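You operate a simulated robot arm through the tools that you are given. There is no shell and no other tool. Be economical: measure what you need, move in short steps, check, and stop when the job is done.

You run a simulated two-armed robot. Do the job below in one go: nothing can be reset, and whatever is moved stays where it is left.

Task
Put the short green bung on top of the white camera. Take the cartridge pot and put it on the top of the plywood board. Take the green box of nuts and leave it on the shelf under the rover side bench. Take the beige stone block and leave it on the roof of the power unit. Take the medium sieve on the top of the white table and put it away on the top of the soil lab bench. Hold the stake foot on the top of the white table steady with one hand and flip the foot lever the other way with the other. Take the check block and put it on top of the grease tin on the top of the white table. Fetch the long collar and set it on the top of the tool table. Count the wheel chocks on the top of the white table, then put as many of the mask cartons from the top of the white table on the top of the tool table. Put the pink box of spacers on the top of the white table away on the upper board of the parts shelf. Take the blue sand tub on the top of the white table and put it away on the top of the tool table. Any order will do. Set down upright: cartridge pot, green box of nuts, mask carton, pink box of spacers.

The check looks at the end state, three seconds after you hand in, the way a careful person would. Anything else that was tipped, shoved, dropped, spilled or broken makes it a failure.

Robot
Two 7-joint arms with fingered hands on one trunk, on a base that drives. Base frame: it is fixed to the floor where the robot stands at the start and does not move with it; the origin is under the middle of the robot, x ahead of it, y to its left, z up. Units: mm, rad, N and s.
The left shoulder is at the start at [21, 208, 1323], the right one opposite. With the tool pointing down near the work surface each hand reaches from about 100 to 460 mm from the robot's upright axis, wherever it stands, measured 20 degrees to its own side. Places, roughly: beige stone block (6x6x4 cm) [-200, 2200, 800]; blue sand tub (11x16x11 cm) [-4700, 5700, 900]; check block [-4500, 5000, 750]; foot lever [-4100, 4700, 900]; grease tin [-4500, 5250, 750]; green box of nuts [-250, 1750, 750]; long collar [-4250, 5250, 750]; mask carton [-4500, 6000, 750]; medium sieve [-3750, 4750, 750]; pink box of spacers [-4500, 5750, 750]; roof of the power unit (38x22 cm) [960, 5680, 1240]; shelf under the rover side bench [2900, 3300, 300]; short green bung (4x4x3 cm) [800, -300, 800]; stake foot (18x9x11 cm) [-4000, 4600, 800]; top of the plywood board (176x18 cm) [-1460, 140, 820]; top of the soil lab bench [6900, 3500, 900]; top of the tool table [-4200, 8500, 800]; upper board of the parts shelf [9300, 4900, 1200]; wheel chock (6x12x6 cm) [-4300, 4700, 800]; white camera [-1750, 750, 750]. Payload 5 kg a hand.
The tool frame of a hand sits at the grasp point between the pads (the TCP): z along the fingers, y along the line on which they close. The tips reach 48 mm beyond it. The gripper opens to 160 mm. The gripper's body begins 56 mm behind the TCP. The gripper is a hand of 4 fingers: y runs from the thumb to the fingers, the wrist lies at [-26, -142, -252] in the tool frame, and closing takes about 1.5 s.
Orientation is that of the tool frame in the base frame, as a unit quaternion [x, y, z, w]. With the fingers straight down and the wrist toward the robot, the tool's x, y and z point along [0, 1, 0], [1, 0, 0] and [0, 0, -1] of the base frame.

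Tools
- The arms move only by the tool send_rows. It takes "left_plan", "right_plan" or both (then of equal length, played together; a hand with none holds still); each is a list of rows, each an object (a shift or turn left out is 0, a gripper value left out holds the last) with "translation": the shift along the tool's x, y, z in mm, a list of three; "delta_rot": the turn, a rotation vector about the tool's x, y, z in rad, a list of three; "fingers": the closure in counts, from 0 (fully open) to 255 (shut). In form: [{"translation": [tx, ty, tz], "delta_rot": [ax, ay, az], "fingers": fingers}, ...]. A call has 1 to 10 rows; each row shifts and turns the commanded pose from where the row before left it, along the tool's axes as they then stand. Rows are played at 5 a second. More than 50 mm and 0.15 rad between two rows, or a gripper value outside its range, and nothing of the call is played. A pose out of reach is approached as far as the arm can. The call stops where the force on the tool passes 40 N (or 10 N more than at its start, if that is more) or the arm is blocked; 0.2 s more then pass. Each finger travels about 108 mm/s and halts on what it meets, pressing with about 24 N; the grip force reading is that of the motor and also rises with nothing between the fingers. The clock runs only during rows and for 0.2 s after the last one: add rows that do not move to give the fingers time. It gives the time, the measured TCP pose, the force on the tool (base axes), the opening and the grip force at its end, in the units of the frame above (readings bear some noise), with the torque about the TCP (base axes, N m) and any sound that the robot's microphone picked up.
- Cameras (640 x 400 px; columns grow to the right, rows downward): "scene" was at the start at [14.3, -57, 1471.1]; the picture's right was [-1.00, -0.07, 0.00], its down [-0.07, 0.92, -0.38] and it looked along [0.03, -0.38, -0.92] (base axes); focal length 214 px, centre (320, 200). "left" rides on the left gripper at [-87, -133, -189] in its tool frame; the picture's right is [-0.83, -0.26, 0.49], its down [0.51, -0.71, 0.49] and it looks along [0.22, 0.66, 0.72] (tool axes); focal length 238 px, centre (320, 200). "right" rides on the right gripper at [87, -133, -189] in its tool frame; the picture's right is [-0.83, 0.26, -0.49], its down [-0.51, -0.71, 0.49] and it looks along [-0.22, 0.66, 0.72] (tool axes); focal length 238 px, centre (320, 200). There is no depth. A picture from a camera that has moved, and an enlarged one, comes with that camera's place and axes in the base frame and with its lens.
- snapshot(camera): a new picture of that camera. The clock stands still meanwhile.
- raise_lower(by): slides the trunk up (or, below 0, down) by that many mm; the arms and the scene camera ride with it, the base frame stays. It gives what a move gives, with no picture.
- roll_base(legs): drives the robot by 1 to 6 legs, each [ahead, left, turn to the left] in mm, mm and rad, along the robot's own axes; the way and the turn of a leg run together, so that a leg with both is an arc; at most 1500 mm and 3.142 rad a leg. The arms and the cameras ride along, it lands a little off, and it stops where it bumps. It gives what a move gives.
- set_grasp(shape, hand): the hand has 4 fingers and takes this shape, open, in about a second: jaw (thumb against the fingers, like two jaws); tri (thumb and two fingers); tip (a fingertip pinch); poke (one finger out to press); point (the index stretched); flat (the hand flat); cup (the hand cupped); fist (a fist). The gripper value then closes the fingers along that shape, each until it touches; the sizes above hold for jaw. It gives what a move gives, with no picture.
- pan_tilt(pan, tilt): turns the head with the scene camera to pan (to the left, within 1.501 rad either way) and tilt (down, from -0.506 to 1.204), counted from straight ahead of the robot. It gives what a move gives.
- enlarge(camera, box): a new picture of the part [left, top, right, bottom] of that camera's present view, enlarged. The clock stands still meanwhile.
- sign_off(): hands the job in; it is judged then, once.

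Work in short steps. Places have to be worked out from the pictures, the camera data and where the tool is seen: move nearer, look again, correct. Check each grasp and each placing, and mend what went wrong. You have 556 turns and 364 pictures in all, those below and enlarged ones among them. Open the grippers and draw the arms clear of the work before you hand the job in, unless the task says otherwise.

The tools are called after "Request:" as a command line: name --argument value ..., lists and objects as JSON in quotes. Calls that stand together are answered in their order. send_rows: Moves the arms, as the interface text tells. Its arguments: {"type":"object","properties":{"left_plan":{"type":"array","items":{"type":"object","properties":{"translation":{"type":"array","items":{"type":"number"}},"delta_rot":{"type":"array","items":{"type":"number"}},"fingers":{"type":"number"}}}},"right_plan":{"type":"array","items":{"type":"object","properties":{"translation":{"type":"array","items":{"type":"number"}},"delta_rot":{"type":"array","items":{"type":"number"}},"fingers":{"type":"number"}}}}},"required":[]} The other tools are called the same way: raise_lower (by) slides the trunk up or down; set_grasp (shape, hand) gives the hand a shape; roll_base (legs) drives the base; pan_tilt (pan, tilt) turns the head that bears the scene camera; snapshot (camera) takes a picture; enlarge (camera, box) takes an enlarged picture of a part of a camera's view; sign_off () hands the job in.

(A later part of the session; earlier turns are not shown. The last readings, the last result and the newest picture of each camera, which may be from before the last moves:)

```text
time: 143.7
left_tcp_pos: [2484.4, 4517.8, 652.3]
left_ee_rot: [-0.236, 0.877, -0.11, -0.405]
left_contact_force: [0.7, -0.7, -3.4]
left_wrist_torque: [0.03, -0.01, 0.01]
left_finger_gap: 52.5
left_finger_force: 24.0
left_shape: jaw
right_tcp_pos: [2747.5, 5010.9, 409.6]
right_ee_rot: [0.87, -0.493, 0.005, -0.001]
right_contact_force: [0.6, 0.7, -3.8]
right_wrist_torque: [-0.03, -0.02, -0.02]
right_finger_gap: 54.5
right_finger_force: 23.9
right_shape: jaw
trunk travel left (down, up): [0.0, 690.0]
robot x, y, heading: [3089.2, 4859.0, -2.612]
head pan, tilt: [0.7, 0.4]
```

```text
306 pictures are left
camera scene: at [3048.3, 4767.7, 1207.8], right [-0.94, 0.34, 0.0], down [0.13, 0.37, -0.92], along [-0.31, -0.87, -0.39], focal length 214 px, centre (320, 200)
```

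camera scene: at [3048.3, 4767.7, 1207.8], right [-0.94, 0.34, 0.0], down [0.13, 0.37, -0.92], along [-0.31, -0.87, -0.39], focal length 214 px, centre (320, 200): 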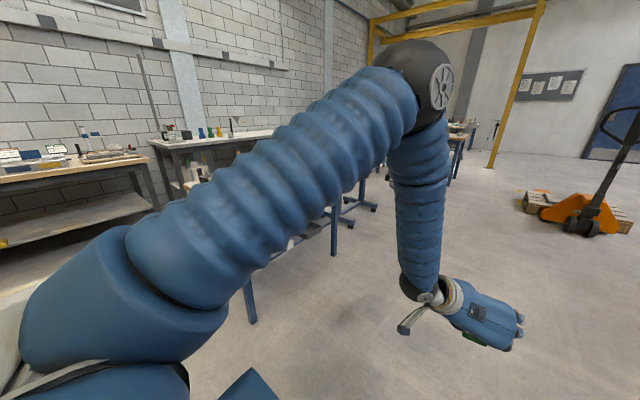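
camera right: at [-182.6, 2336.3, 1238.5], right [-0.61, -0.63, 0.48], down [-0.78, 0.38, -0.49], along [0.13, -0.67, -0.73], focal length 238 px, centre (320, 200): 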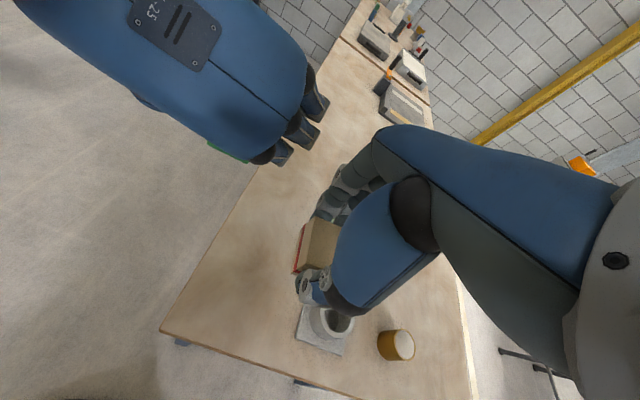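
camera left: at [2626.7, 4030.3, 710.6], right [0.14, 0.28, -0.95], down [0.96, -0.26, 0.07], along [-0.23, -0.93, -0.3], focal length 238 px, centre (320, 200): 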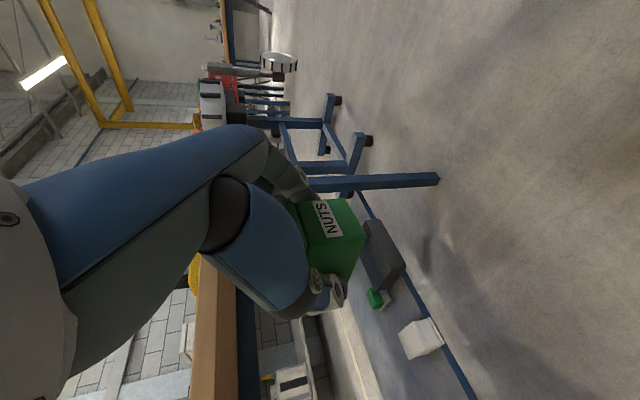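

Back up first so the hand clears the bench end, then strafe in line with it and look.

Request:
roll_base --legs '[[-380, 0, 0], [0, 1200, 0]]'

Request:
pan_tilt --pan 0.0 --tilt 0.4

Request:
snapshot --camera "scene"

Request:
snapshot --camera "left"

```text
time: 151.8
left_tcp_pos: [3453.5, 3644.5, 650.9]
left_ee_rot: [-0.248, 0.873, -0.116, -0.403]
left_contact_force: [0.9, 0.0, -3.0]
left_wrist_torque: [0.0, -0.02, 0.02]
left_finger_gap: 52.6
left_finger_force: 23.8
left_shape: jaw
right_tcp_pos: [3701.5, 4144.5, 410.5]
right_ee_rot: [0.878, -0.479, 0.005, -0.001]
right_contact_force: [0.5, 0.0, -2.4]
right_wrist_torque: [-0.02, -0.03, -0.02]
right_finger_gap: 54.4
right_finger_force: 23.8
right_shape: jaw
trunk travel left (down, up): [0.0, 690.0]
robot x, y, heading: [4049.1, 4002.9, -2.585]
head pan, tilt: [0.7, 0.4]
```

```text
time: 152.9
left_tcp_pos: [3453.7, 3645.0, 653.8]
left_ee_rot: [-0.249, 0.873, -0.115, -0.402]
left_contact_force: [0.4, 0.4, -2.7]
left_wrist_torque: [0.0, -0.04, 0.0]
left_finger_gap: 52.8
left_finger_force: 24.3
left_shape: jaw
right_tcp_pos: [3703.7, 4142.5, 408.6]
right_ee_rot: [0.877, -0.48, 0.004, 0.0]
right_contact_force: [-0.5, -0.4, -3.6]
right_wrist_torque: [-0.05, -0.02, 0.04]
right_finger_gap: 54.1
right_finger_force: 24.1
right_shape: jaw
trunk travel left (down, up): [0.0, 690.0]
robot x, y, heading: [4046.6, 4004.4, -2.585]
head pan, tilt: [0.0, 0.4]
```

```text
305 pictures are left
camera scene: at [3959.8, 3948.7, 1207.8], right [-0.53, 0.85, 0.0], down [0.33, 0.21, -0.92], along [-0.78, -0.49, -0.39], focal length 214 px, centre (320, 200)
```

scene: 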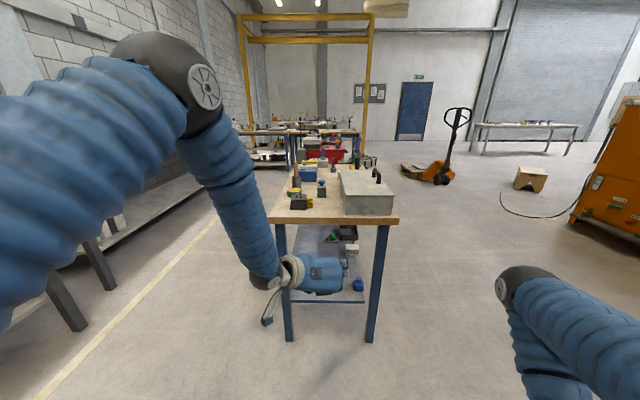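

```text
304 pictures are left
camera left: at [3693.1, 3637.8, 710.6], right [0.28, -0.13, -0.95], down [-0.22, -0.97, 0.07], along [-0.93, 0.19, -0.3], focal length 238 px, centre (320, 200)
```

left: 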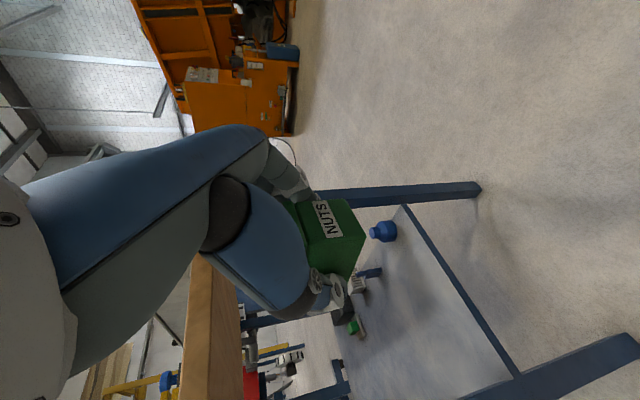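

Clear free area on the shelf's end. I lower the left hand to z≈450 and pull in, before driving in under the bench top.

Request:
send_rows --left_plan '[{"translation": [-45.4, 0, 8.2]}, {"translation": [-45.4, 0, 8.2]}, {"translation": [-45.4, 0, 8.2]}, {"translation": [-45.4, 0, 8.2]}, {"translation": [-45.4, 0, 8.2]}, {}]'

Request:
snapshot --camera "left"

```text
time: 154.3
left_tcp_pos: [3552.4, 3704.9, 452.6]
left_ee_rot: [-0.248, 0.873, -0.116, -0.404]
left_contact_force: [0.9, 0.2, -3.5]
left_wrist_torque: [0.03, -0.01, -0.03]
left_finger_gap: 52.5
left_finger_force: 23.5
left_shape: jaw
right_tcp_pos: [3703.4, 4142.2, 409.7]
right_ee_rot: [0.877, -0.48, 0.005, -0.001]
right_contact_force: [0.2, -0.6, -2.1]
right_wrist_torque: [0.0, 0.0, 0.02]
right_finger_gap: 54.2
right_finger_force: 23.8
right_shape: jaw
trunk travel left (down, up): [0.0, 690.0]
robot x, y, heading: [4052.3, 4003.3, -2.585]
head pan, tilt: [0.0, 0.4]
```

```text
303 pictures are left
camera left: at [3792.0, 3699.4, 510.8], right [0.28, -0.13, -0.95], down [-0.22, -0.97, 0.07], along [-0.93, 0.19, -0.3], focal length 238 px, centre (320, 200)
```

left: 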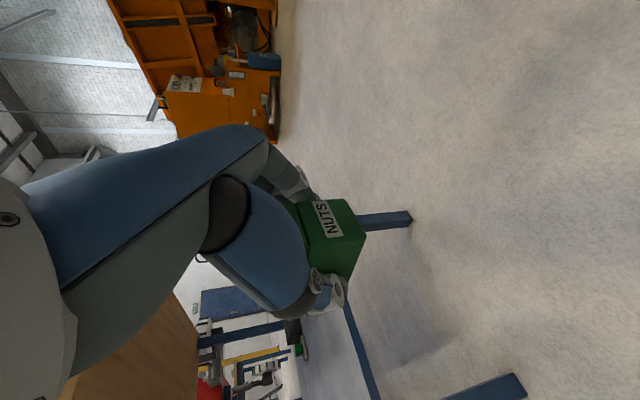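

Lined up; drive ahead 417 with 55 right in two legs.

Request:
roll_base --legs '[[150, -55, 0], [265, 0, 0]]'

Request:
snapshot --camera "left"

Request:
snapshot --camera "scene"

```text
time: 157.2
left_tcp_pos: [3171.4, 3535.1, 452.1]
left_ee_rot: [-0.247, 0.874, -0.115, -0.403]
left_contact_force: [0.1, -0.1, -2.1]
left_wrist_torque: [0.03, -0.02, -0.03]
left_finger_gap: 52.5
left_finger_force: 23.3
left_shape: jaw
right_tcp_pos: [3320.2, 3970.7, 409.2]
right_ee_rot: [0.877, -0.48, 0.005, 0.0]
right_contact_force: [0.3, 0.3, -3.0]
right_wrist_torque: [0.02, -0.04, -0.02]
right_finger_gap: 54.4
right_finger_force: 23.5
right_shape: jaw
trunk travel left (down, up): [0.0, 690.0]
robot x, y, heading: [3667.8, 3828.0, -2.587]
head pan, tilt: [0.0, 0.4]
```

```text
302 pictures are left
camera left: at [3411.2, 3527.6, 510.9], right [0.28, -0.13, -0.95], down [-0.23, -0.97, 0.07], along [-0.93, 0.2, -0.3], focal length 238 px, centre (320, 200)
```

left: 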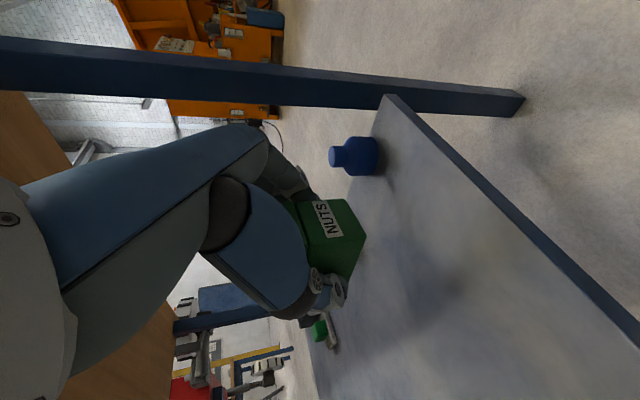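

```text
301 pictures are left
camera scene: at [3579.2, 3775.9, 1207.7], right [-0.53, 0.85, 0.0], down [0.33, 0.2, -0.92], along [-0.78, -0.49, -0.39], focal length 214 px, centre (320, 200)
```

scene: 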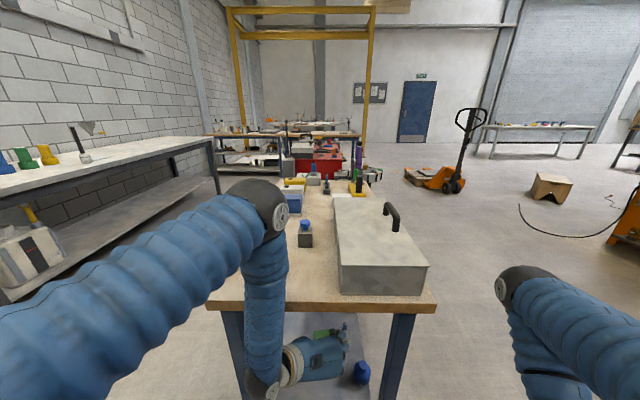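

Well placed over free shelf. Descend 85 mm, then feel for contact.

Request:
send_rows --left_plan '[{"translation": [-21.6, 0, 18.3]}, {"translation": [-21.6, 0, 18.3]}, {"translation": [-21.6, 0, 18.3]}, {}]'

Request:
snapshot --camera "left"

```text
time: 158.2
left_tcp_pos: [3177.6, 3539.9, 376.5]
left_ee_rot: [-0.245, 0.872, -0.117, -0.407]
left_contact_force: [-0.2, -0.6, -3.2]
left_wrist_torque: [0.0, -0.04, 0.02]
left_finger_gap: 52.2
left_finger_force: 24.4
left_shape: jaw
right_tcp_pos: [3328.0, 3972.4, 413.6]
right_ee_rot: [0.877, -0.48, 0.002, 0.005]
right_contact_force: [0.4, 0.0, -2.4]
right_wrist_torque: [-0.04, 0.05, -0.01]
right_finger_gap: 54.0
right_finger_force: 24.0
right_shape: jaw
trunk travel left (down, up): [0.0, 690.0]
robot x, y, heading: [3664.3, 3831.3, -2.579]
head pan, tilt: [0.0, 0.4]
```

```text
300 pictures are left
camera left: at [3418.9, 3532.5, 432.8], right [0.28, -0.14, -0.95], down [-0.23, -0.97, 0.08], along [-0.93, 0.19, -0.3], focal length 238 px, centre (320, 200)
```

left: 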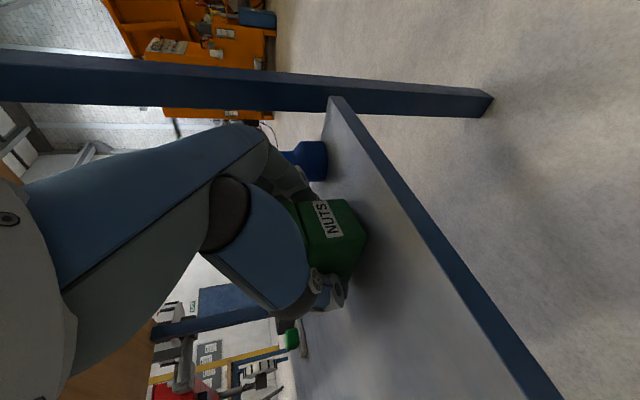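

Readings hint the robot got nudged slightly (right hand shifted). Check the forearm against the bench edge.

Request:
pan_tilt --pan 0.2 --tilt 0.7

Request:
snapshot --camera "scene"

```text
time: 159.0
left_tcp_pos: [3179.7, 3538.9, 375.5]
left_ee_rot: [-0.247, 0.872, -0.118, -0.407]
left_contact_force: [-0.7, 0.5, -2.4]
left_wrist_torque: [0.05, 0.0, 0.0]
left_finger_gap: 52.4
left_finger_force: 23.4
left_shape: jaw
right_tcp_pos: [3326.8, 3972.5, 412.6]
right_ee_rot: [0.878, -0.479, 0.002, 0.005]
right_contact_force: [-0.5, 0.2, -2.3]
right_wrist_torque: [-0.08, 0.03, -0.03]
right_finger_gap: 54.3
right_finger_force: 24.0
right_shape: jaw
trunk travel left (down, up): [0.0, 690.0]
robot x, y, heading: [3666.1, 3830.9, -2.583]
head pan, tilt: [0.201, 0.7]
```

```text
299 pictures are left
camera scene: at [3609.1, 3775.9, 1182.6], right [-0.69, 0.73, 0.0], down [0.46, 0.44, -0.77], along [-0.56, -0.53, -0.63], focal length 214 px, centre (320, 200)
```

scene: 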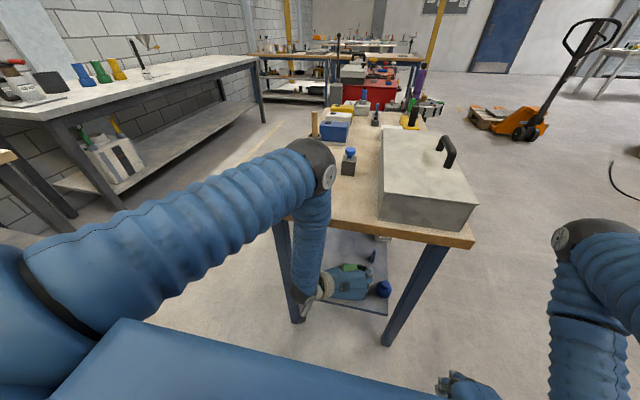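

The elbow rises above the bench top and the forearm hugs its edge. I back the base 130 mm and extend the arm instead so the forearm slants clear.

Request:
roll_base --legs '[[-130, 0, 0]]'

Request:
send_rows --left_plan '[{"translation": [22, 0, 25]}, {"translation": [22, 0, 25]}, {"translation": [22, 0, 25]}, {"translation": [22, 0, 25]}, {}]'

Request:
snapshot --camera "scene"

```text
time: 159.7
left_tcp_pos: [3183.2, 3542.2, 371.7]
left_ee_rot: [-0.246, 0.874, -0.116, -0.403]
left_contact_force: [-0.5, 0.0, -2.2]
left_wrist_torque: [0.03, -0.06, -0.01]
left_finger_gap: 52.4
left_finger_force: 24.0
left_shape: jaw
right_tcp_pos: [3328.9, 3975.2, 408.8]
right_ee_rot: [0.878, -0.479, 0.003, 0.002]
right_contact_force: [0.1, -0.4, -2.5]
right_wrist_torque: [-0.03, -0.02, 0.0]
right_finger_gap: 54.3
right_finger_force: 23.8
right_shape: jaw
trunk travel left (down, up): [0.0, 690.0]
robot x, y, heading: [3675.2, 3830.3, -2.583]
head pan, tilt: [0.201, 0.7]
stopped in leg 1: the robot was blocked; the commanded pose is now the measured one
```

```text
time: 160.2
left_tcp_pos: [3171.2, 3537.8, 363.6]
left_ee_rot: [-0.248, 0.878, -0.107, -0.394]
left_contact_force: [-1.2, -4.7, 33.5]
left_wrist_torque: [-0.2, 0.96, 0.07]
left_finger_gap: 54.3
left_finger_force: 23.6
left_shape: jaw
right_tcp_pos: [3335.1, 3974.1, 412.0]
right_ee_rot: [0.88, -0.475, 0.001, 0.003]
right_contact_force: [0.6, 1.0, -2.9]
right_wrist_torque: [-0.05, -0.04, 0.01]
right_finger_gap: 54.2
right_finger_force: 24.0
right_shape: jaw
trunk travel left (down, up): [0.0, 690.0]
robot x, y, heading: [3676.9, 3835.8, -2.576]
head pan, tilt: [0.201, 0.7]
stopped in row 2 (left hand): the force on the tool passed its limit at 51 N (the readings are from after the stop); the commanded pose is now the measured one
```

```text
298 pictures are left
camera scene: at [3617.1, 3777.1, 1182.5], right [-0.69, 0.72, 0.0], down [0.46, 0.44, -0.77], along [-0.56, -0.53, -0.64], focal length 214 px, centre (320, 200)
```

scene: 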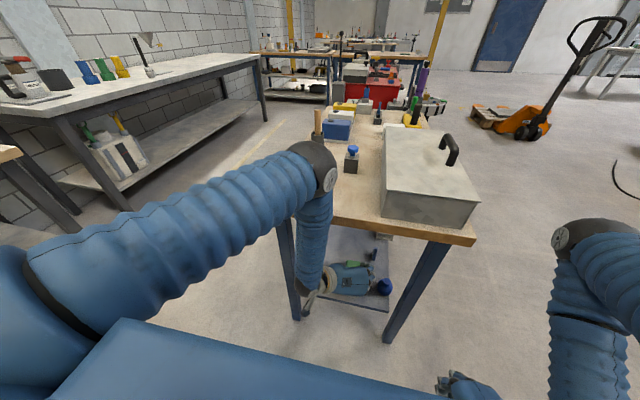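

The box seems to be touching the shelf (33 N up, TCP z≈364). Check with the left camera.

Request:
snapshot --camera "left"

Request:
enlarge --camera "scene" --box '[240, 120, 440, 330]'

```text
297 pictures are left
camera left: at [3409.5, 3529.0, 425.9], right [0.3, -0.11, -0.95], down [-0.23, -0.97, 0.05], along [-0.93, 0.2, -0.32], focal length 238 px, centre (320, 200)
```

left: 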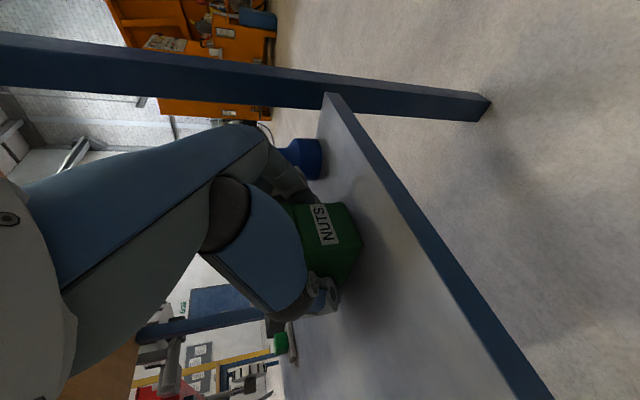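

```text
1.90 times, centred on (340, 225) of scene
camera zoom: at [3617.1, 3777.1, 1182.5], right [-0.69, 0.72, 0.0], down [0.46, 0.44, -0.77], along [-0.56, -0.53, -0.64], focal length 408 px, centre (282, 152)
```

zoom: 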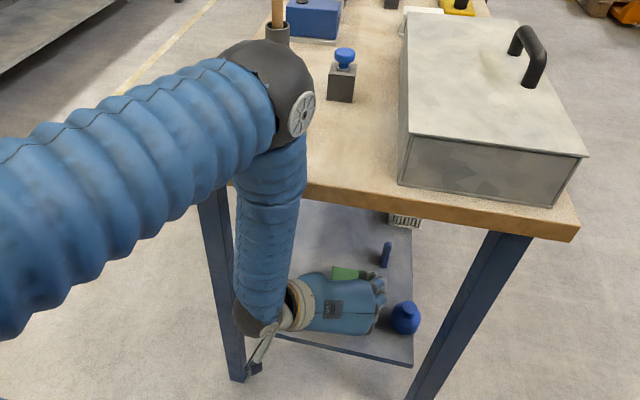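

Box is on/at the shelf surface well inside the edge. Ease up 3 mm and open the fingers modestly.

Request:
send_rows --left_plan '[{"translation": [2.3, 0, -1.9]}, {"fingers": 185}, {"fingers": 165}, {"fingers": 135}, {}, {}]'

Request:
snapshot --camera "left"

```text
time: 161.7
left_tcp_pos: [3174.7, 3541.6, 362.0]
left_ee_rot: [-0.246, 0.882, -0.107, -0.387]
left_contact_force: [-0.5, -9.4, 25.1]
left_wrist_torque: [0.11, 1.1, 0.4]
left_finger_gap: 71.7
left_finger_force: 0.2
left_shape: jaw
right_tcp_pos: [3333.5, 3975.3, 411.3]
right_ee_rot: [0.879, -0.477, 0.003, 0.004]
right_contact_force: [0.2, 0.1, -2.9]
right_wrist_torque: [0.0, -0.01, -0.02]
right_finger_gap: 54.1
right_finger_force: 23.5
right_shape: jaw
trunk travel left (down, up): [0.0, 690.0]
robot x, y, heading: [3674.6, 3837.4, -2.583]
head pan, tilt: [0.201, 0.7]
```

```text
295 pictures are left
camera left: at [3412.6, 3531.3, 427.0], right [0.31, -0.11, -0.94], down [-0.23, -0.97, 0.04], along [-0.92, 0.21, -0.33], focal length 238 px, centre (320, 200)
```

left: 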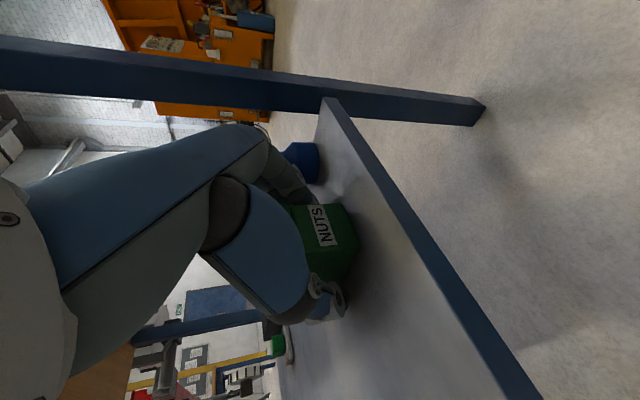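

Released. Withdraw up-back along the fingers.

Request:
send_rows --left_plan '[{"translation": [4, 0, -8]}, {"translation": [0, 0, -20]}, {"translation": [0, 0, -25]}, {"translation": [0, 0, -30]}, {"translation": [0, 0, -30]}, {}]'

Request:
snapshot --camera "left"

```text
time: 163.1
left_tcp_pos: [3232.0, 3578.3, 438.8]
left_ee_rot: [-0.248, 0.881, -0.108, -0.389]
left_contact_force: [0.3, -0.5, 0.3]
left_wrist_torque: [0.0, 0.02, 0.04]
left_finger_gap: 75.3
left_finger_force: 0.1
left_shape: jaw
right_tcp_pos: [3330.2, 3973.7, 408.7]
right_ee_rot: [0.879, -0.477, 0.005, 0.0]
right_contact_force: [-0.5, 0.1, -3.8]
right_wrist_torque: [-0.07, -0.01, 0.0]
right_finger_gap: 54.1
right_finger_force: 23.6
right_shape: jaw
trunk travel left (down, up): [0.0, 690.0]
robot x, y, heading: [3673.5, 3834.0, -2.577]
head pan, tilt: [0.201, 0.7]
```

```text
294 pictures are left
camera left: at [3470.8, 3568.0, 503.0], right [0.31, -0.11, -0.94], down [-0.23, -0.97, 0.04], along [-0.92, 0.21, -0.33], focal length 238 px, centre (320, 200)
```

left: 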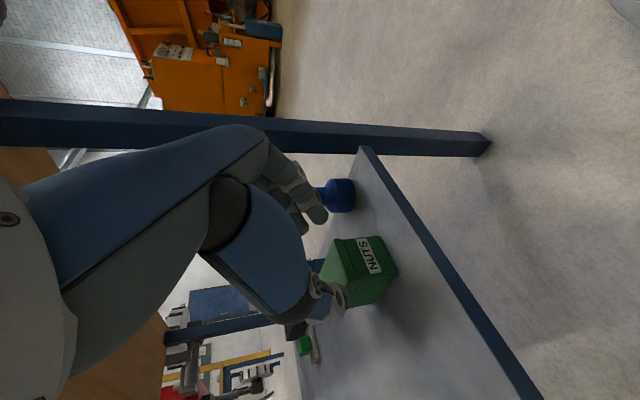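

Nuts box stands upright on the shelf. Back away.

Request:
roll_base --legs '[[-450, 0, 0]]'

Request:
snapshot --camera "scene"

```text
time: 165.8
left_tcp_pos: [3616.2, 3822.5, 438.7]
left_ee_rot: [-0.247, 0.881, -0.107, -0.388]
left_contact_force: [0.4, -0.5, 0.0]
left_wrist_torque: [-0.01, 0.01, 0.01]
left_finger_gap: 74.9
left_finger_force: 0.0
left_shape: jaw
right_tcp_pos: [3716.7, 4216.8, 409.1]
right_ee_rot: [0.878, -0.479, 0.004, 0.0]
right_contact_force: [0.3, -0.4, -3.0]
right_wrist_torque: [-0.03, -0.05, 0.03]
right_finger_gap: 54.4
right_finger_force: 23.9
right_shape: jaw
trunk travel left (down, up): [0.0, 690.0]
robot x, y, heading: [4063.7, 4074.0, -2.587]
head pan, tilt: [0.201, 0.7]
```

```text
293 pictures are left
camera scene: at [3990.2, 4013.7, 1180.9], right [-0.69, 0.73, 0.0], down [0.47, 0.44, -0.76], along [-0.55, -0.53, -0.64], focal length 214 px, centre (320, 200)
```

scene: 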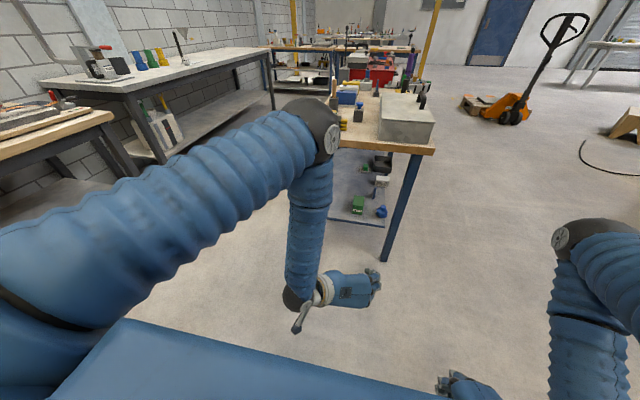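

Now raise the trunk and turn toward the power unit to look.

Request:
raise_lower --by 620

Request:
roll_base --legs '[[0, 0, -1.03]]'

Request:
pan_tilt --pan 0 --tilt 0.2

Request:
snapshot --camera "scene"

```text
refused: 620 is not a number from -400 to 400
```

```text
time: 168.8
left_tcp_pos: [3614.2, 4326.0, 438.1]
left_ee_rot: [0.22, 0.888, 0.097, -0.391]
left_contact_force: [-0.3, 0.8, -0.2]
left_wrist_torque: [-0.01, 0.0, -0.01]
left_finger_gap: 75.1
left_finger_force: 0.2
left_shape: jaw
right_tcp_pos: [4004.7, 4445.0, 409.2]
right_ee_rot: [-0.528, 0.849, -0.004, -0.001]
right_contact_force: [-0.8, -0.9, -3.0]
right_wrist_torque: [-0.03, -0.04, 0.01]
right_finger_gap: 54.0
right_finger_force: 24.1
right_shape: jaw
trunk travel left (down, up): [0.0, 690.0]
robot x, y, heading: [4062.6, 4079.2, 2.671]
head pan, tilt: [0.201, 0.7]
```

```text
time: 169.7
left_tcp_pos: [3614.0, 4325.9, 438.6]
left_ee_rot: [0.22, 0.889, 0.098, -0.39]
left_contact_force: [0.6, -0.5, 0.6]
left_wrist_torque: [-0.01, -0.03, -0.02]
left_finger_gap: 75.2
left_finger_force: 0.1
left_shape: jaw
right_tcp_pos: [4003.7, 4443.7, 409.6]
right_ee_rot: [-0.528, 0.849, -0.004, -0.001]
right_contact_force: [0.3, 0.2, -2.0]
right_wrist_torque: [-0.01, -0.01, -0.03]
right_finger_gap: 54.1
right_finger_force: 24.2
right_shape: jaw
trunk travel left (down, up): [0.0, 690.0]
robot x, y, heading: [4059.5, 4078.1, 2.666]
head pan, tilt: [0.0, 0.201]
```

```text
292 pictures are left
camera scene: at [3968.7, 4124.9, 1226.3], right [0.45, 0.89, 0.0], down [0.18, -0.09, -0.98], along [-0.87, 0.45, -0.2], focal length 214 px, centre (320, 200)
```

scene: 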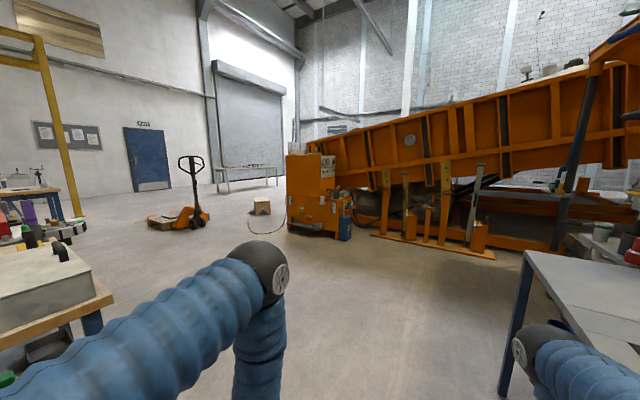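

Power unit (orange cabinet) visible ahead. Raise trunk in two steps and drive toward it.

Request:
raise_lower --by 400

Request:
raise_lower --by 250

Request:
enlarge --camera "scene" --box '[240, 140, 400, 280]'

```text
time: 173.6
left_tcp_pos: [3613.3, 4325.2, 838.5]
left_ee_rot: [0.22, 0.889, 0.098, -0.39]
left_contact_force: [0.1, 0.0, 0.0]
left_wrist_torque: [0.0, 0.01, 0.01]
left_finger_gap: 75.5
left_finger_force: 0.1
left_shape: jaw
right_tcp_pos: [4003.1, 4445.3, 809.2]
right_ee_rot: [-0.528, 0.849, -0.005, -0.001]
right_contact_force: [1.4, 1.0, -2.5]
right_wrist_torque: [-0.05, 0.02, -0.02]
right_finger_gap: 53.9
right_finger_force: 24.2
right_shape: jaw
trunk travel left (down, up): [-400.0, 290.0]
robot x, y, heading: [4061.2, 4078.0, 2.669]
head pan, tilt: [0.0, 0.201]
```

```text
time: 176.1
left_tcp_pos: [3612.8, 4327.3, 1087.4]
left_ee_rot: [0.221, 0.888, 0.098, -0.39]
left_contact_force: [-0.5, -1.3, -0.6]
left_wrist_torque: [-0.03, -0.01, 0.04]
left_finger_gap: 74.8
left_finger_force: 0.1
left_shape: jaw
right_tcp_pos: [4003.4, 4444.9, 1060.0]
right_ee_rot: [-0.527, 0.85, -0.004, -0.002]
right_contact_force: [0.2, -0.3, -3.2]
right_wrist_torque: [-0.07, -0.01, 0.02]
right_finger_gap: 53.9
right_finger_force: 24.3
right_shape: jaw
trunk travel left (down, up): [-650.0, 40.0]
robot x, y, heading: [4063.6, 4077.4, 2.667]
head pan, tilt: [0.0, 0.201]
```

```text
2.86 times, centred on (320, 210) of scene
camera zoom: at [3968.4, 4125.3, 1876.2], right [0.45, 0.89, 0.0], down [0.18, -0.09, -0.98], along [-0.87, 0.45, -0.2], focal length 613 px, centre (320, 171)
```

zoom: 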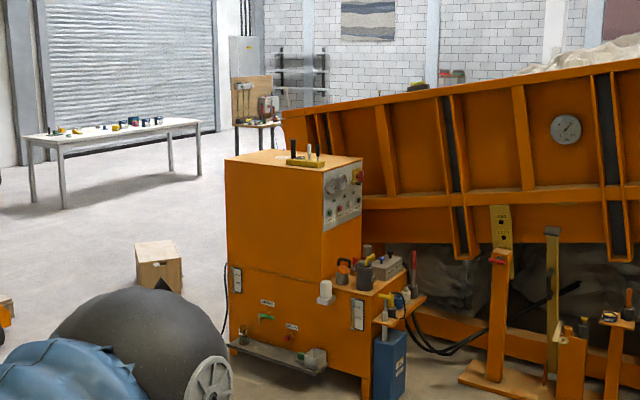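

Drive toward the cabinet's near long face, stopping short, then turn to face it.

Request:
roll_base --legs '[[1420, 260, 0], [1420, 260, 0], [0, 0, -0.573]]'

Request:
pan_tilt --pan -0.1 --tilt 0.5

Request:
snapshot --camera "scene"

```text
time: 191.6
left_tcp_pos: [1061.9, 5384.8, 1088.1]
left_ee_rot: [0.459, 0.792, 0.203, -0.348]
left_contact_force: [0.6, 0.5, 0.3]
left_wrist_torque: [-0.01, -0.01, 0.04]
left_finger_gap: 75.1
left_finger_force: 0.0
left_shape: jaw
right_tcp_pos: [1455.7, 5277.0, 1059.5]
right_ee_rot: [-0.272, 0.962, -0.003, -0.003]
right_contact_force: [0.0, 0.4, -3.1]
right_wrist_torque: [-0.07, 0.03, -0.01]
right_finger_gap: 54.1
right_finger_force: 24.8
right_shape: jaw
trunk travel left (down, up): [-650.0, 40.0]
robot x, y, heading: [1307.5, 4933.1, 2.106]
head pan, tilt: [0.0, 0.201]
```

```text
time: 192.4
left_tcp_pos: [1061.5, 5384.7, 1087.8]
left_ee_rot: [0.458, 0.793, 0.203, -0.348]
left_contact_force: [1.0, -0.2, 0.1]
left_wrist_torque: [0.0, 0.01, -0.02]
left_finger_gap: 74.9
left_finger_force: 0.0
left_shape: jaw
right_tcp_pos: [1454.0, 5276.8, 1059.7]
right_ee_rot: [-0.271, 0.963, -0.004, -0.002]
right_contact_force: [0.0, 0.5, -3.3]
right_wrist_torque: [-0.03, 0.03, 0.01]
right_finger_gap: 54.1
right_finger_force: 23.9
right_shape: jaw
trunk travel left (down, up): [-650.0, 40.0]
robot x, y, heading: [1307.7, 4936.5, 2.105]
head pan, tilt: [-0.099, 0.499]
```

```text
290 pictures are left
camera scene: at [1263.6, 5027.3, 1848.7], right [0.91, 0.42, 0.0], down [0.2, -0.43, -0.88], along [-0.37, 0.8, -0.48], focal length 214 px, centre (320, 200)
```

scene: 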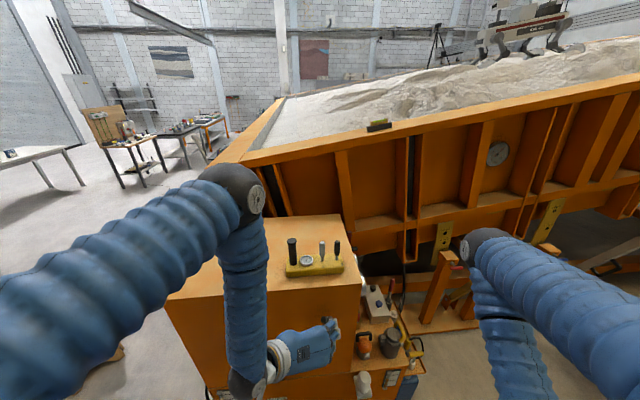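

Roof edge found; target spot (830,5583) on the roof left-behind the yellow gauge. I back off, shift left, and reset the left hand to pointing down.

Request:
roll_base --legs '[[-250, 250, 0]]'

Request:
send_rows --left_plan '[{"delta_rot": [0, -0.14, 0]}, {"delta_rot": [0, -0.14, 0]}, {"delta_rot": [0, -0.14, 0]}, {"delta_rot": [0, -0.14, 0]}, {"delta_rot": [0, -0.14, 0]}, {"delta_rot": [0, -0.14, 0]}, {"delta_rot": [0, 0, -0.15]}, {"delta_rot": [0, 0, -0.15]}, {"delta_rot": [0, 0, -0.15]}, {"delta_rot": [0, 0, -0.15]}]'

Request:
send_rows --left_plan '[{"delta_rot": [0, 0, -0.15]}, {"delta_rot": [0, 0, -0.15]}, {"delta_rot": [0, 0, -0.15]}, {"delta_rot": [0, 0, -0.15]}, {"delta_rot": [0, 0, -0.15]}, {"delta_rot": [0, 0, -0.15]}, {"delta_rot": [0, 0, -0.07]}, {}]' --right_plan '[{"translation": [20, 40, -15]}, {"translation": [20, 40, -15]}, {"translation": [15, 40, -15]}, {"translation": [15, 35, -30]}, {"translation": [10, 30, -35]}, {"translation": [0, 0, -45]}, {"translation": [0, 0, -45]}, {"translation": [0, 0, -45]}]'

```text
time: 194.7
left_tcp_pos: [972.6, 5042.7, 1087.4]
left_ee_rot: [0.459, 0.792, 0.203, -0.348]
left_contact_force: [-0.2, 0.4, -0.5]
left_wrist_torque: [-0.01, -0.02, 0.02]
left_finger_gap: 75.2
left_finger_force: 0.0
left_shape: jaw
right_tcp_pos: [1365.3, 4934.8, 1059.3]
right_ee_rot: [-0.271, 0.963, -0.003, -0.003]
right_contact_force: [-1.5, 0.0, -2.2]
right_wrist_torque: [-0.03, 0.05, 0.0]
right_finger_gap: 54.0
right_finger_force: 24.2
right_shape: jaw
trunk travel left (down, up): [-650.0, 40.0]
robot x, y, heading: [1216.5, 4592.0, 2.101]
head pan, tilt: [-0.099, 0.499]
```

```text
time: 196.9
left_tcp_pos: [970.5, 5041.1, 1088.3]
left_ee_rot: [0.223, 0.975, -0.003, 0.004]
left_contact_force: [-0.5, -0.4, -0.1]
left_wrist_torque: [0.03, -0.02, 0.02]
left_finger_gap: 75.2
left_finger_force: 0.0
left_shape: jaw
right_tcp_pos: [1365.3, 4934.4, 1058.4]
right_ee_rot: [-0.271, 0.963, -0.004, -0.003]
right_contact_force: [-0.5, -0.1, -2.6]
right_wrist_torque: [-0.02, 0.02, -0.02]
right_finger_gap: 54.2
right_finger_force: 24.1
right_shape: jaw
trunk travel left (down, up): [-650.0, 40.0]
robot x, y, heading: [1215.9, 4593.1, 2.104]
head pan, tilt: [-0.099, 0.499]
```

```text
time: 198.7
left_tcp_pos: [970.3, 5041.4, 1087.5]
left_ee_rot: [-0.256, 0.967, -0.005, 0.002]
left_contact_force: [-0.5, -1.1, -0.5]
left_wrist_torque: [0.04, -0.01, 0.01]
left_finger_gap: 75.2
left_finger_force: 0.0
left_shape: jaw
right_tcp_pos: [1161.9, 5101.3, 1267.7]
right_ee_rot: [-0.271, 0.962, -0.006, -0.001]
right_contact_force: [0.8, -2.7, -4.0]
right_wrist_torque: [0.18, 0.06, -0.02]
right_finger_gap: 53.7
right_finger_force: 24.1
right_shape: jaw
right hand out of reach, approached as far as the arm can: row 6, 7, 8
trunk travel left (down, up): [-650.0, 40.0]
robot x, y, heading: [1217.6, 4591.2, 2.11]
head pan, tilt: [-0.099, 0.499]
```

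Tuck the left hand low and close, raise the trunk, and extend the right hand up.

Request:
raise_lower --by 40

Request:
send_rows --left_plan '[{"translation": [5, -20, 40]}, {"translation": [5, -20, 40]}, {"translation": [10, -35, 25]}, {"translation": [10, -35, 25]}, {"translation": [10, -35, 20]}, {"translation": [10, -35, 20]}, {"translation": [10, -35, 15]}, {"translation": [0, -35, 10]}, {"translation": [0, 0, 0]}]' --right_plan '[{"translation": [5, 25, -8]}, {"translation": [5, 25, -8]}, {"translation": [5, 25, -8]}, {"translation": [5, 25, -8]}, {"translation": [5, 25, -8]}, {"translation": [5, 10, -8]}, {"translation": [5, 0, -8]}, {"translation": [5, 0, 0]}, {}]'

Request:
snapshot --camera "scene"

```text
time: 199.6
left_tcp_pos: [973.0, 5042.8, 1127.2]
left_ee_rot: [-0.256, 0.967, -0.005, 0.003]
left_contact_force: [0.4, 0.3, -0.2]
left_wrist_torque: [-0.02, -0.01, 0.01]
left_finger_gap: 75.0
left_finger_force: 0.1
left_shape: jaw
right_tcp_pos: [1163.9, 5103.1, 1307.7]
right_ee_rot: [-0.27, 0.963, -0.006, -0.002]
right_contact_force: [0.1, 1.1, -2.3]
right_wrist_torque: [-0.06, 0.04, -0.01]
right_finger_gap: 53.9
right_finger_force: 23.7
right_shape: jaw
trunk travel left (down, up): [-690.0, 0.0]
robot x, y, heading: [1215.3, 4592.7, 2.101]
head pan, tilt: [-0.099, 0.499]
```

```text
time: 201.6
left_tcp_pos: [1048.0, 4793.4, 936.3]
left_ee_rot: [-0.257, 0.967, -0.005, 0.002]
left_contact_force: [0.2, 0.5, -0.9]
left_wrist_torque: [-0.03, 0.02, 0.02]
left_finger_gap: 75.6
left_finger_force: 0.1
left_shape: jaw
right_tcp_pos: [1058.2, 5200.4, 1363.6]
right_ee_rot: [-0.271, 0.963, -0.005, -0.002]
right_contact_force: [-0.5, 0.2, -3.1]
right_wrist_torque: [-0.05, -0.01, 0.05]
right_finger_gap: 54.1
right_finger_force: 24.0
right_shape: jaw
trunk travel left (down, up): [-690.0, 0.0]
robot x, y, heading: [1213.3, 4591.5, 2.11]
head pan, tilt: [-0.099, 0.499]
```

```text
289 pictures are left
camera scene: at [1173.4, 4686.1, 1888.6], right [0.91, 0.42, 0.0], down [0.2, -0.43, -0.88], along [-0.37, 0.8, -0.48], focal length 214 px, centre (320, 200)
```

scene: 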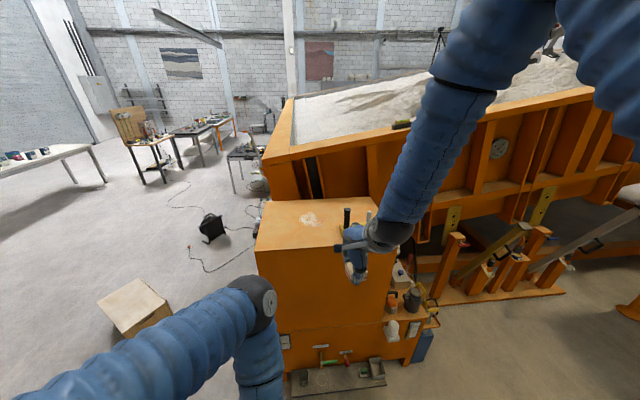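

Target on the roof set at (930,5710), behind the gauge. First raise the right hand ~100 mm so the block clears the gauge posts.

Request:
send_rows --right_plan '[{"translation": [0, 0, -25]}, {"translation": [0, 0, -25]}, {"translation": [0, 0, -25]}, {"translation": [0, 0, -25]}, {}]'

Request:
roll_base --legs '[[0, -124, 0], [300, 0, 0]]'

Request:
snapshot --camera "scene"

Request:
snapshot --camera "right"

```text
time: 202.8
left_tcp_pos: [1046.9, 4793.1, 937.2]
left_ee_rot: [-0.257, 0.966, -0.006, 0.002]
left_contact_force: [-0.7, -0.8, -0.7]
left_wrist_torque: [-0.04, -0.02, -0.03]
left_finger_gap: 75.1
left_finger_force: 0.0
left_shape: jaw
right_tcp_pos: [1061.1, 5200.0, 1463.6]
right_ee_rot: [-0.27, 0.963, -0.005, -0.003]
right_contact_force: [-0.6, -0.3, -3.7]
right_wrist_torque: [-0.07, 0.02, 0.04]
right_finger_gap: 54.2
right_finger_force: 23.8
right_shape: jaw
trunk travel left (down, up): [-690.0, 0.0]
robot x, y, heading: [1217.0, 4592.3, 2.104]
head pan, tilt: [-0.099, 0.499]
```

```text
time: 205.7
left_tcp_pos: [1003.5, 5112.4, 936.7]
left_ee_rot: [-0.256, 0.967, -0.005, 0.003]
left_contact_force: [-0.2, -0.8, -0.1]
left_wrist_torque: [0.04, -0.01, 0.01]
left_finger_gap: 75.4
left_finger_force: 0.1
left_shape: jaw
right_tcp_pos: [1015.6, 5517.1, 1463.6]
right_ee_rot: [-0.271, 0.963, -0.004, -0.003]
right_contact_force: [0.3, -0.9, -2.9]
right_wrist_torque: [0.02, 0.04, -0.02]
right_finger_gap: 53.8
right_finger_force: 23.4
right_shape: jaw
trunk travel left (down, up): [-690.0, 0.0]
robot x, y, heading: [1172.6, 4914.7, 2.102]
head pan, tilt: [-0.099, 0.499]
```

```text
288 pictures are left
camera scene: at [1129.4, 5004.8, 1888.8], right [0.91, 0.42, 0.0], down [0.2, -0.43, -0.88], along [-0.37, 0.8, -0.48], focal length 214 px, centre (320, 200)
```

scene: 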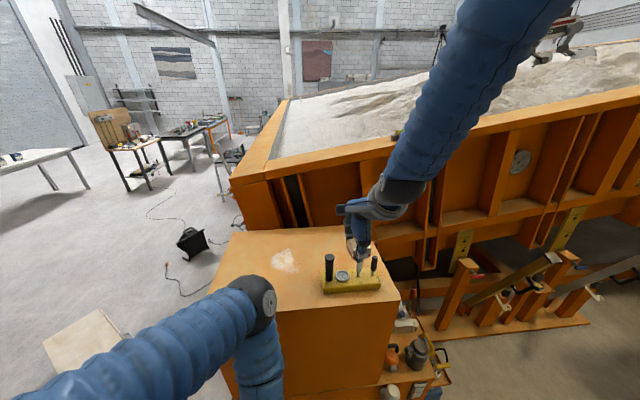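

```text
287 pictures are left
camera right: at [1011.2, 5362.5, 1653.8], right [0.58, 0.66, 0.48], down [0.8, -0.35, -0.49], along [-0.16, 0.67, -0.73], focal length 238 px, centre (320, 200)
```

right: 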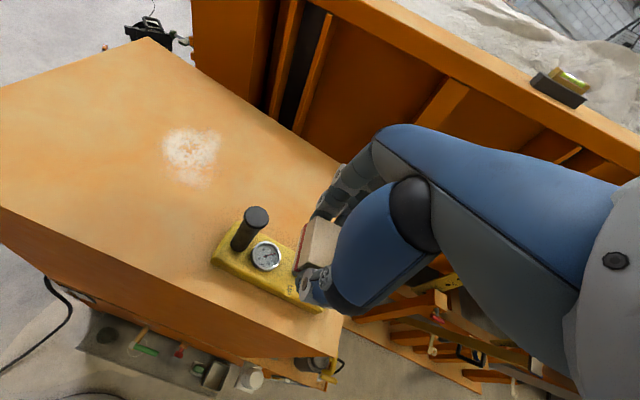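

Clear view: gauge at L≈4265–4330, target 210 mm further ahead. Move base 80 and arm 130, then look.

Request:
roll_base --legs '[[80, 0, 0]]'

Request:
send_rows --right_plan '[{"translation": [-5, 33, 0]}, {"translation": [-5, 33, 0]}, {"translation": [-5, 33, 0]}, {"translation": [-5, 32, 0]}, {}, {"translation": [0, 0, 30]}, {"translation": [0, 0, 30]}, {}]'

Request:
snapshot --camera "right"

Request:
enlarge --camera "scene" --box '[220, 140, 480, 320]'

```text
time: 206.7
left_tcp_pos: [964.4, 5179.6, 936.9]
left_ee_rot: [-0.256, 0.967, -0.004, 0.002]
left_contact_force: [0.7, -0.9, 0.7]
left_wrist_torque: [0.07, 0.09, 0.02]
left_finger_gap: 75.5
left_finger_force: 0.0
left_shape: jaw
right_tcp_pos: [977.8, 5585.9, 1464.9]
right_ee_rot: [-0.271, 0.962, -0.003, -0.003]
right_contact_force: [0.6, -1.7, -2.8]
right_wrist_torque: [0.07, 0.07, 0.02]
right_finger_gap: 54.1
right_finger_force: 24.0
right_shape: jaw
trunk travel left (down, up): [-690.0, 0.0]
robot x, y, heading: [1133.9, 4983.1, 2.108]
head pan, tilt: [-0.099, 0.499]
```

```text
time: 208.5
left_tcp_pos: [964.4, 5180.3, 936.5]
left_ee_rot: [-0.257, 0.966, -0.004, 0.004]
left_contact_force: [-0.4, 0.9, 0.6]
left_wrist_torque: [0.06, 0.06, 0.02]
left_finger_gap: 75.6
left_finger_force: 0.0
left_shape: jaw
right_tcp_pos: [925.3, 5708.6, 1404.1]
right_ee_rot: [-0.271, 0.962, -0.004, -0.002]
right_contact_force: [-0.4, -0.6, -2.5]
right_wrist_torque: [0.01, 0.0, 0.03]
right_finger_gap: 53.8
right_finger_force: 23.7
right_shape: jaw
trunk travel left (down, up): [-690.0, 0.0]
robot x, y, heading: [1136.7, 4981.9, 2.106]
head pan, tilt: [-0.099, 0.499]
```

```text
286 pictures are left
camera right: at [921.2, 5552.3, 1593.6], right [0.58, 0.66, 0.48], down [0.8, -0.35, -0.49], along [-0.16, 0.67, -0.73], focal length 238 px, centre (320, 200)
```

right: 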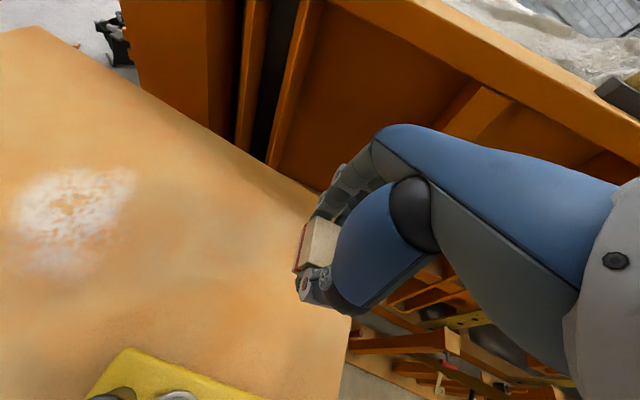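

```text
2.22 times, centred on (350, 230) of scene
camera zoom: at [1090.0, 5072.6, 1888.8], right [0.91, 0.42, 0.0], down [0.2, -0.43, -0.88], along [-0.37, 0.8, -0.48], focal length 477 px, centre (253, 133)
```

zoom: 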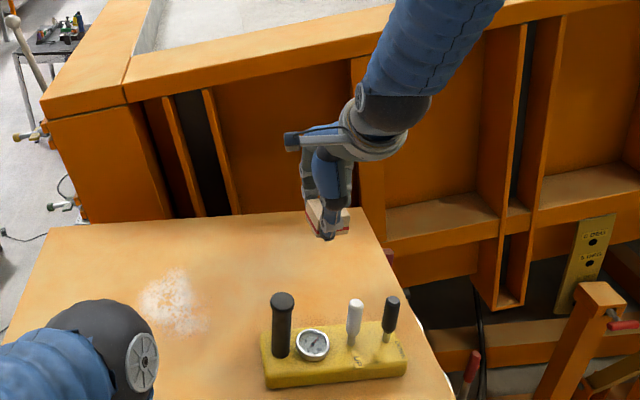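

It would land well inside the roof. Descend slowly until contact.

Request:
send_rows --right_plan '[{"translation": [0, 0, 30]}, {"translation": [0, 0, 30]}, {"translation": [0, 0, 25]}, {"translation": [0, 0, 8]}, {"translation": [0, 0, 6]}, {"translation": [0, 0, 4]}, {}]'

```text
time: 210.1
left_tcp_pos: [964.2, 5181.2, 936.6]
left_ee_rot: [-0.256, 0.967, -0.006, 0.003]
left_contact_force: [0.6, -0.2, -0.4]
left_wrist_torque: [0.01, 0.03, 0.0]
left_finger_gap: 75.2
left_finger_force: 0.0
left_shape: jaw
right_tcp_pos: [923.2, 5707.8, 1299.3]
right_ee_rot: [-0.271, 0.963, -0.005, -0.002]
right_contact_force: [0.6, 0.0, -2.7]
right_wrist_torque: [-0.06, 0.03, -0.01]
right_finger_gap: 53.8
right_finger_force: 24.3
right_shape: jaw
trunk travel left (down, up): [-690.0, 0.0]
robot x, y, heading: [1131.1, 4982.5, 2.105]
head pan, tilt: [-0.099, 0.499]
```

Request:
send_rows --right_plan '[{"translation": [0, 0, 3]}, {"translation": [0, 0, 2]}, {"translation": [0, 0, 2]}, {"translation": [0, 0, 2]}, {}]'

Request:
snapshot --camera "right"

```text
time: 211.3
left_tcp_pos: [963.3, 5181.0, 936.5]
left_ee_rot: [-0.257, 0.967, -0.006, 0.003]
left_contact_force: [0.8, 0.4, -0.2]
left_wrist_torque: [-0.01, -0.01, 0.02]
left_finger_gap: 75.4
left_finger_force: 0.1
left_shape: jaw
right_tcp_pos: [923.5, 5707.0, 1289.8]
right_ee_rot: [-0.272, 0.962, -0.004, -0.002]
right_contact_force: [0.0, -0.6, 3.9]
right_wrist_torque: [0.22, 0.09, 0.02]
right_finger_gap: 54.3
right_finger_force: 23.7
right_shape: jaw
trunk travel left (down, up): [-690.0, 0.0]
robot x, y, heading: [1131.5, 4981.4, 2.103]
head pan, tilt: [-0.099, 0.499]
```

```text
284 pictures are left
camera right: at [919.5, 5551.7, 1480.3], right [0.58, 0.66, 0.48], down [0.8, -0.35, -0.49], along [-0.16, 0.67, -0.73], focal length 238 px, centre (320, 200)
```

right: 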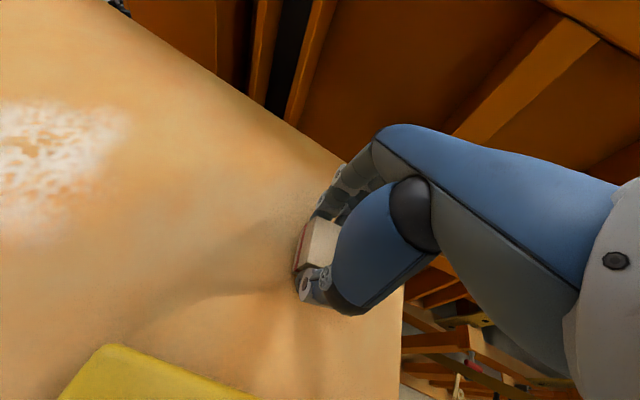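

Contact made lightly (weight now carried). Open and rise.

Request:
send_rows --right_plan '[{"fingers": 130}, {"fingers": 95}, {}, {}, {"translation": [0, 0, -15]}, {"translation": [0, 0, -45]}, {"translation": [0, 0, -45]}, {"translation": [0, 0, -45]}, {}]'

Request:
snapshot --camera "right"

```text
time: 213.3
left_tcp_pos: [963.4, 5181.8, 936.6]
left_ee_rot: [-0.257, 0.966, -0.007, 0.004]
left_contact_force: [-0.8, 0.7, 0.3]
left_wrist_torque: [-0.02, -0.03, -0.01]
left_finger_gap: 75.1
left_finger_force: 0.1
left_shape: jaw
right_tcp_pos: [923.9, 5710.1, 1440.4]
right_ee_rot: [-0.271, 0.963, -0.006, -0.002]
right_contact_force: [0.2, 0.2, -0.1]
right_wrist_torque: [-0.07, 0.02, 0.01]
right_finger_gap: 100.0
right_finger_force: 0.1
right_shape: jaw
trunk travel left (down, up): [-690.0, 0.0]
robot x, y, heading: [1134.9, 4983.6, 2.106]
head pan, tilt: [-0.099, 0.499]
```

```text
283 pictures are left
camera right: at [919.9, 5554.3, 1630.2], right [0.58, 0.66, 0.48], down [0.8, -0.35, -0.49], along [-0.16, 0.67, -0.73], focal length 238 px, centre (320, 200)
```

right: 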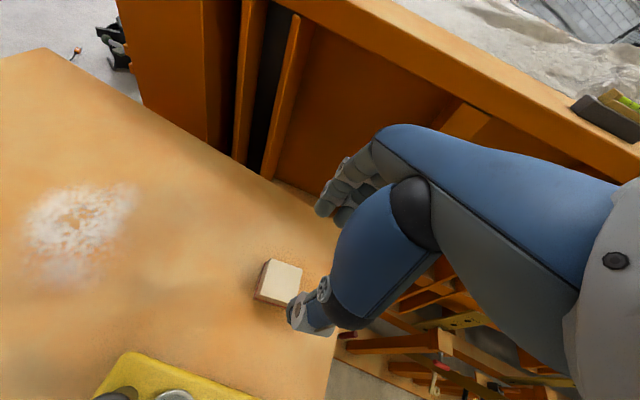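

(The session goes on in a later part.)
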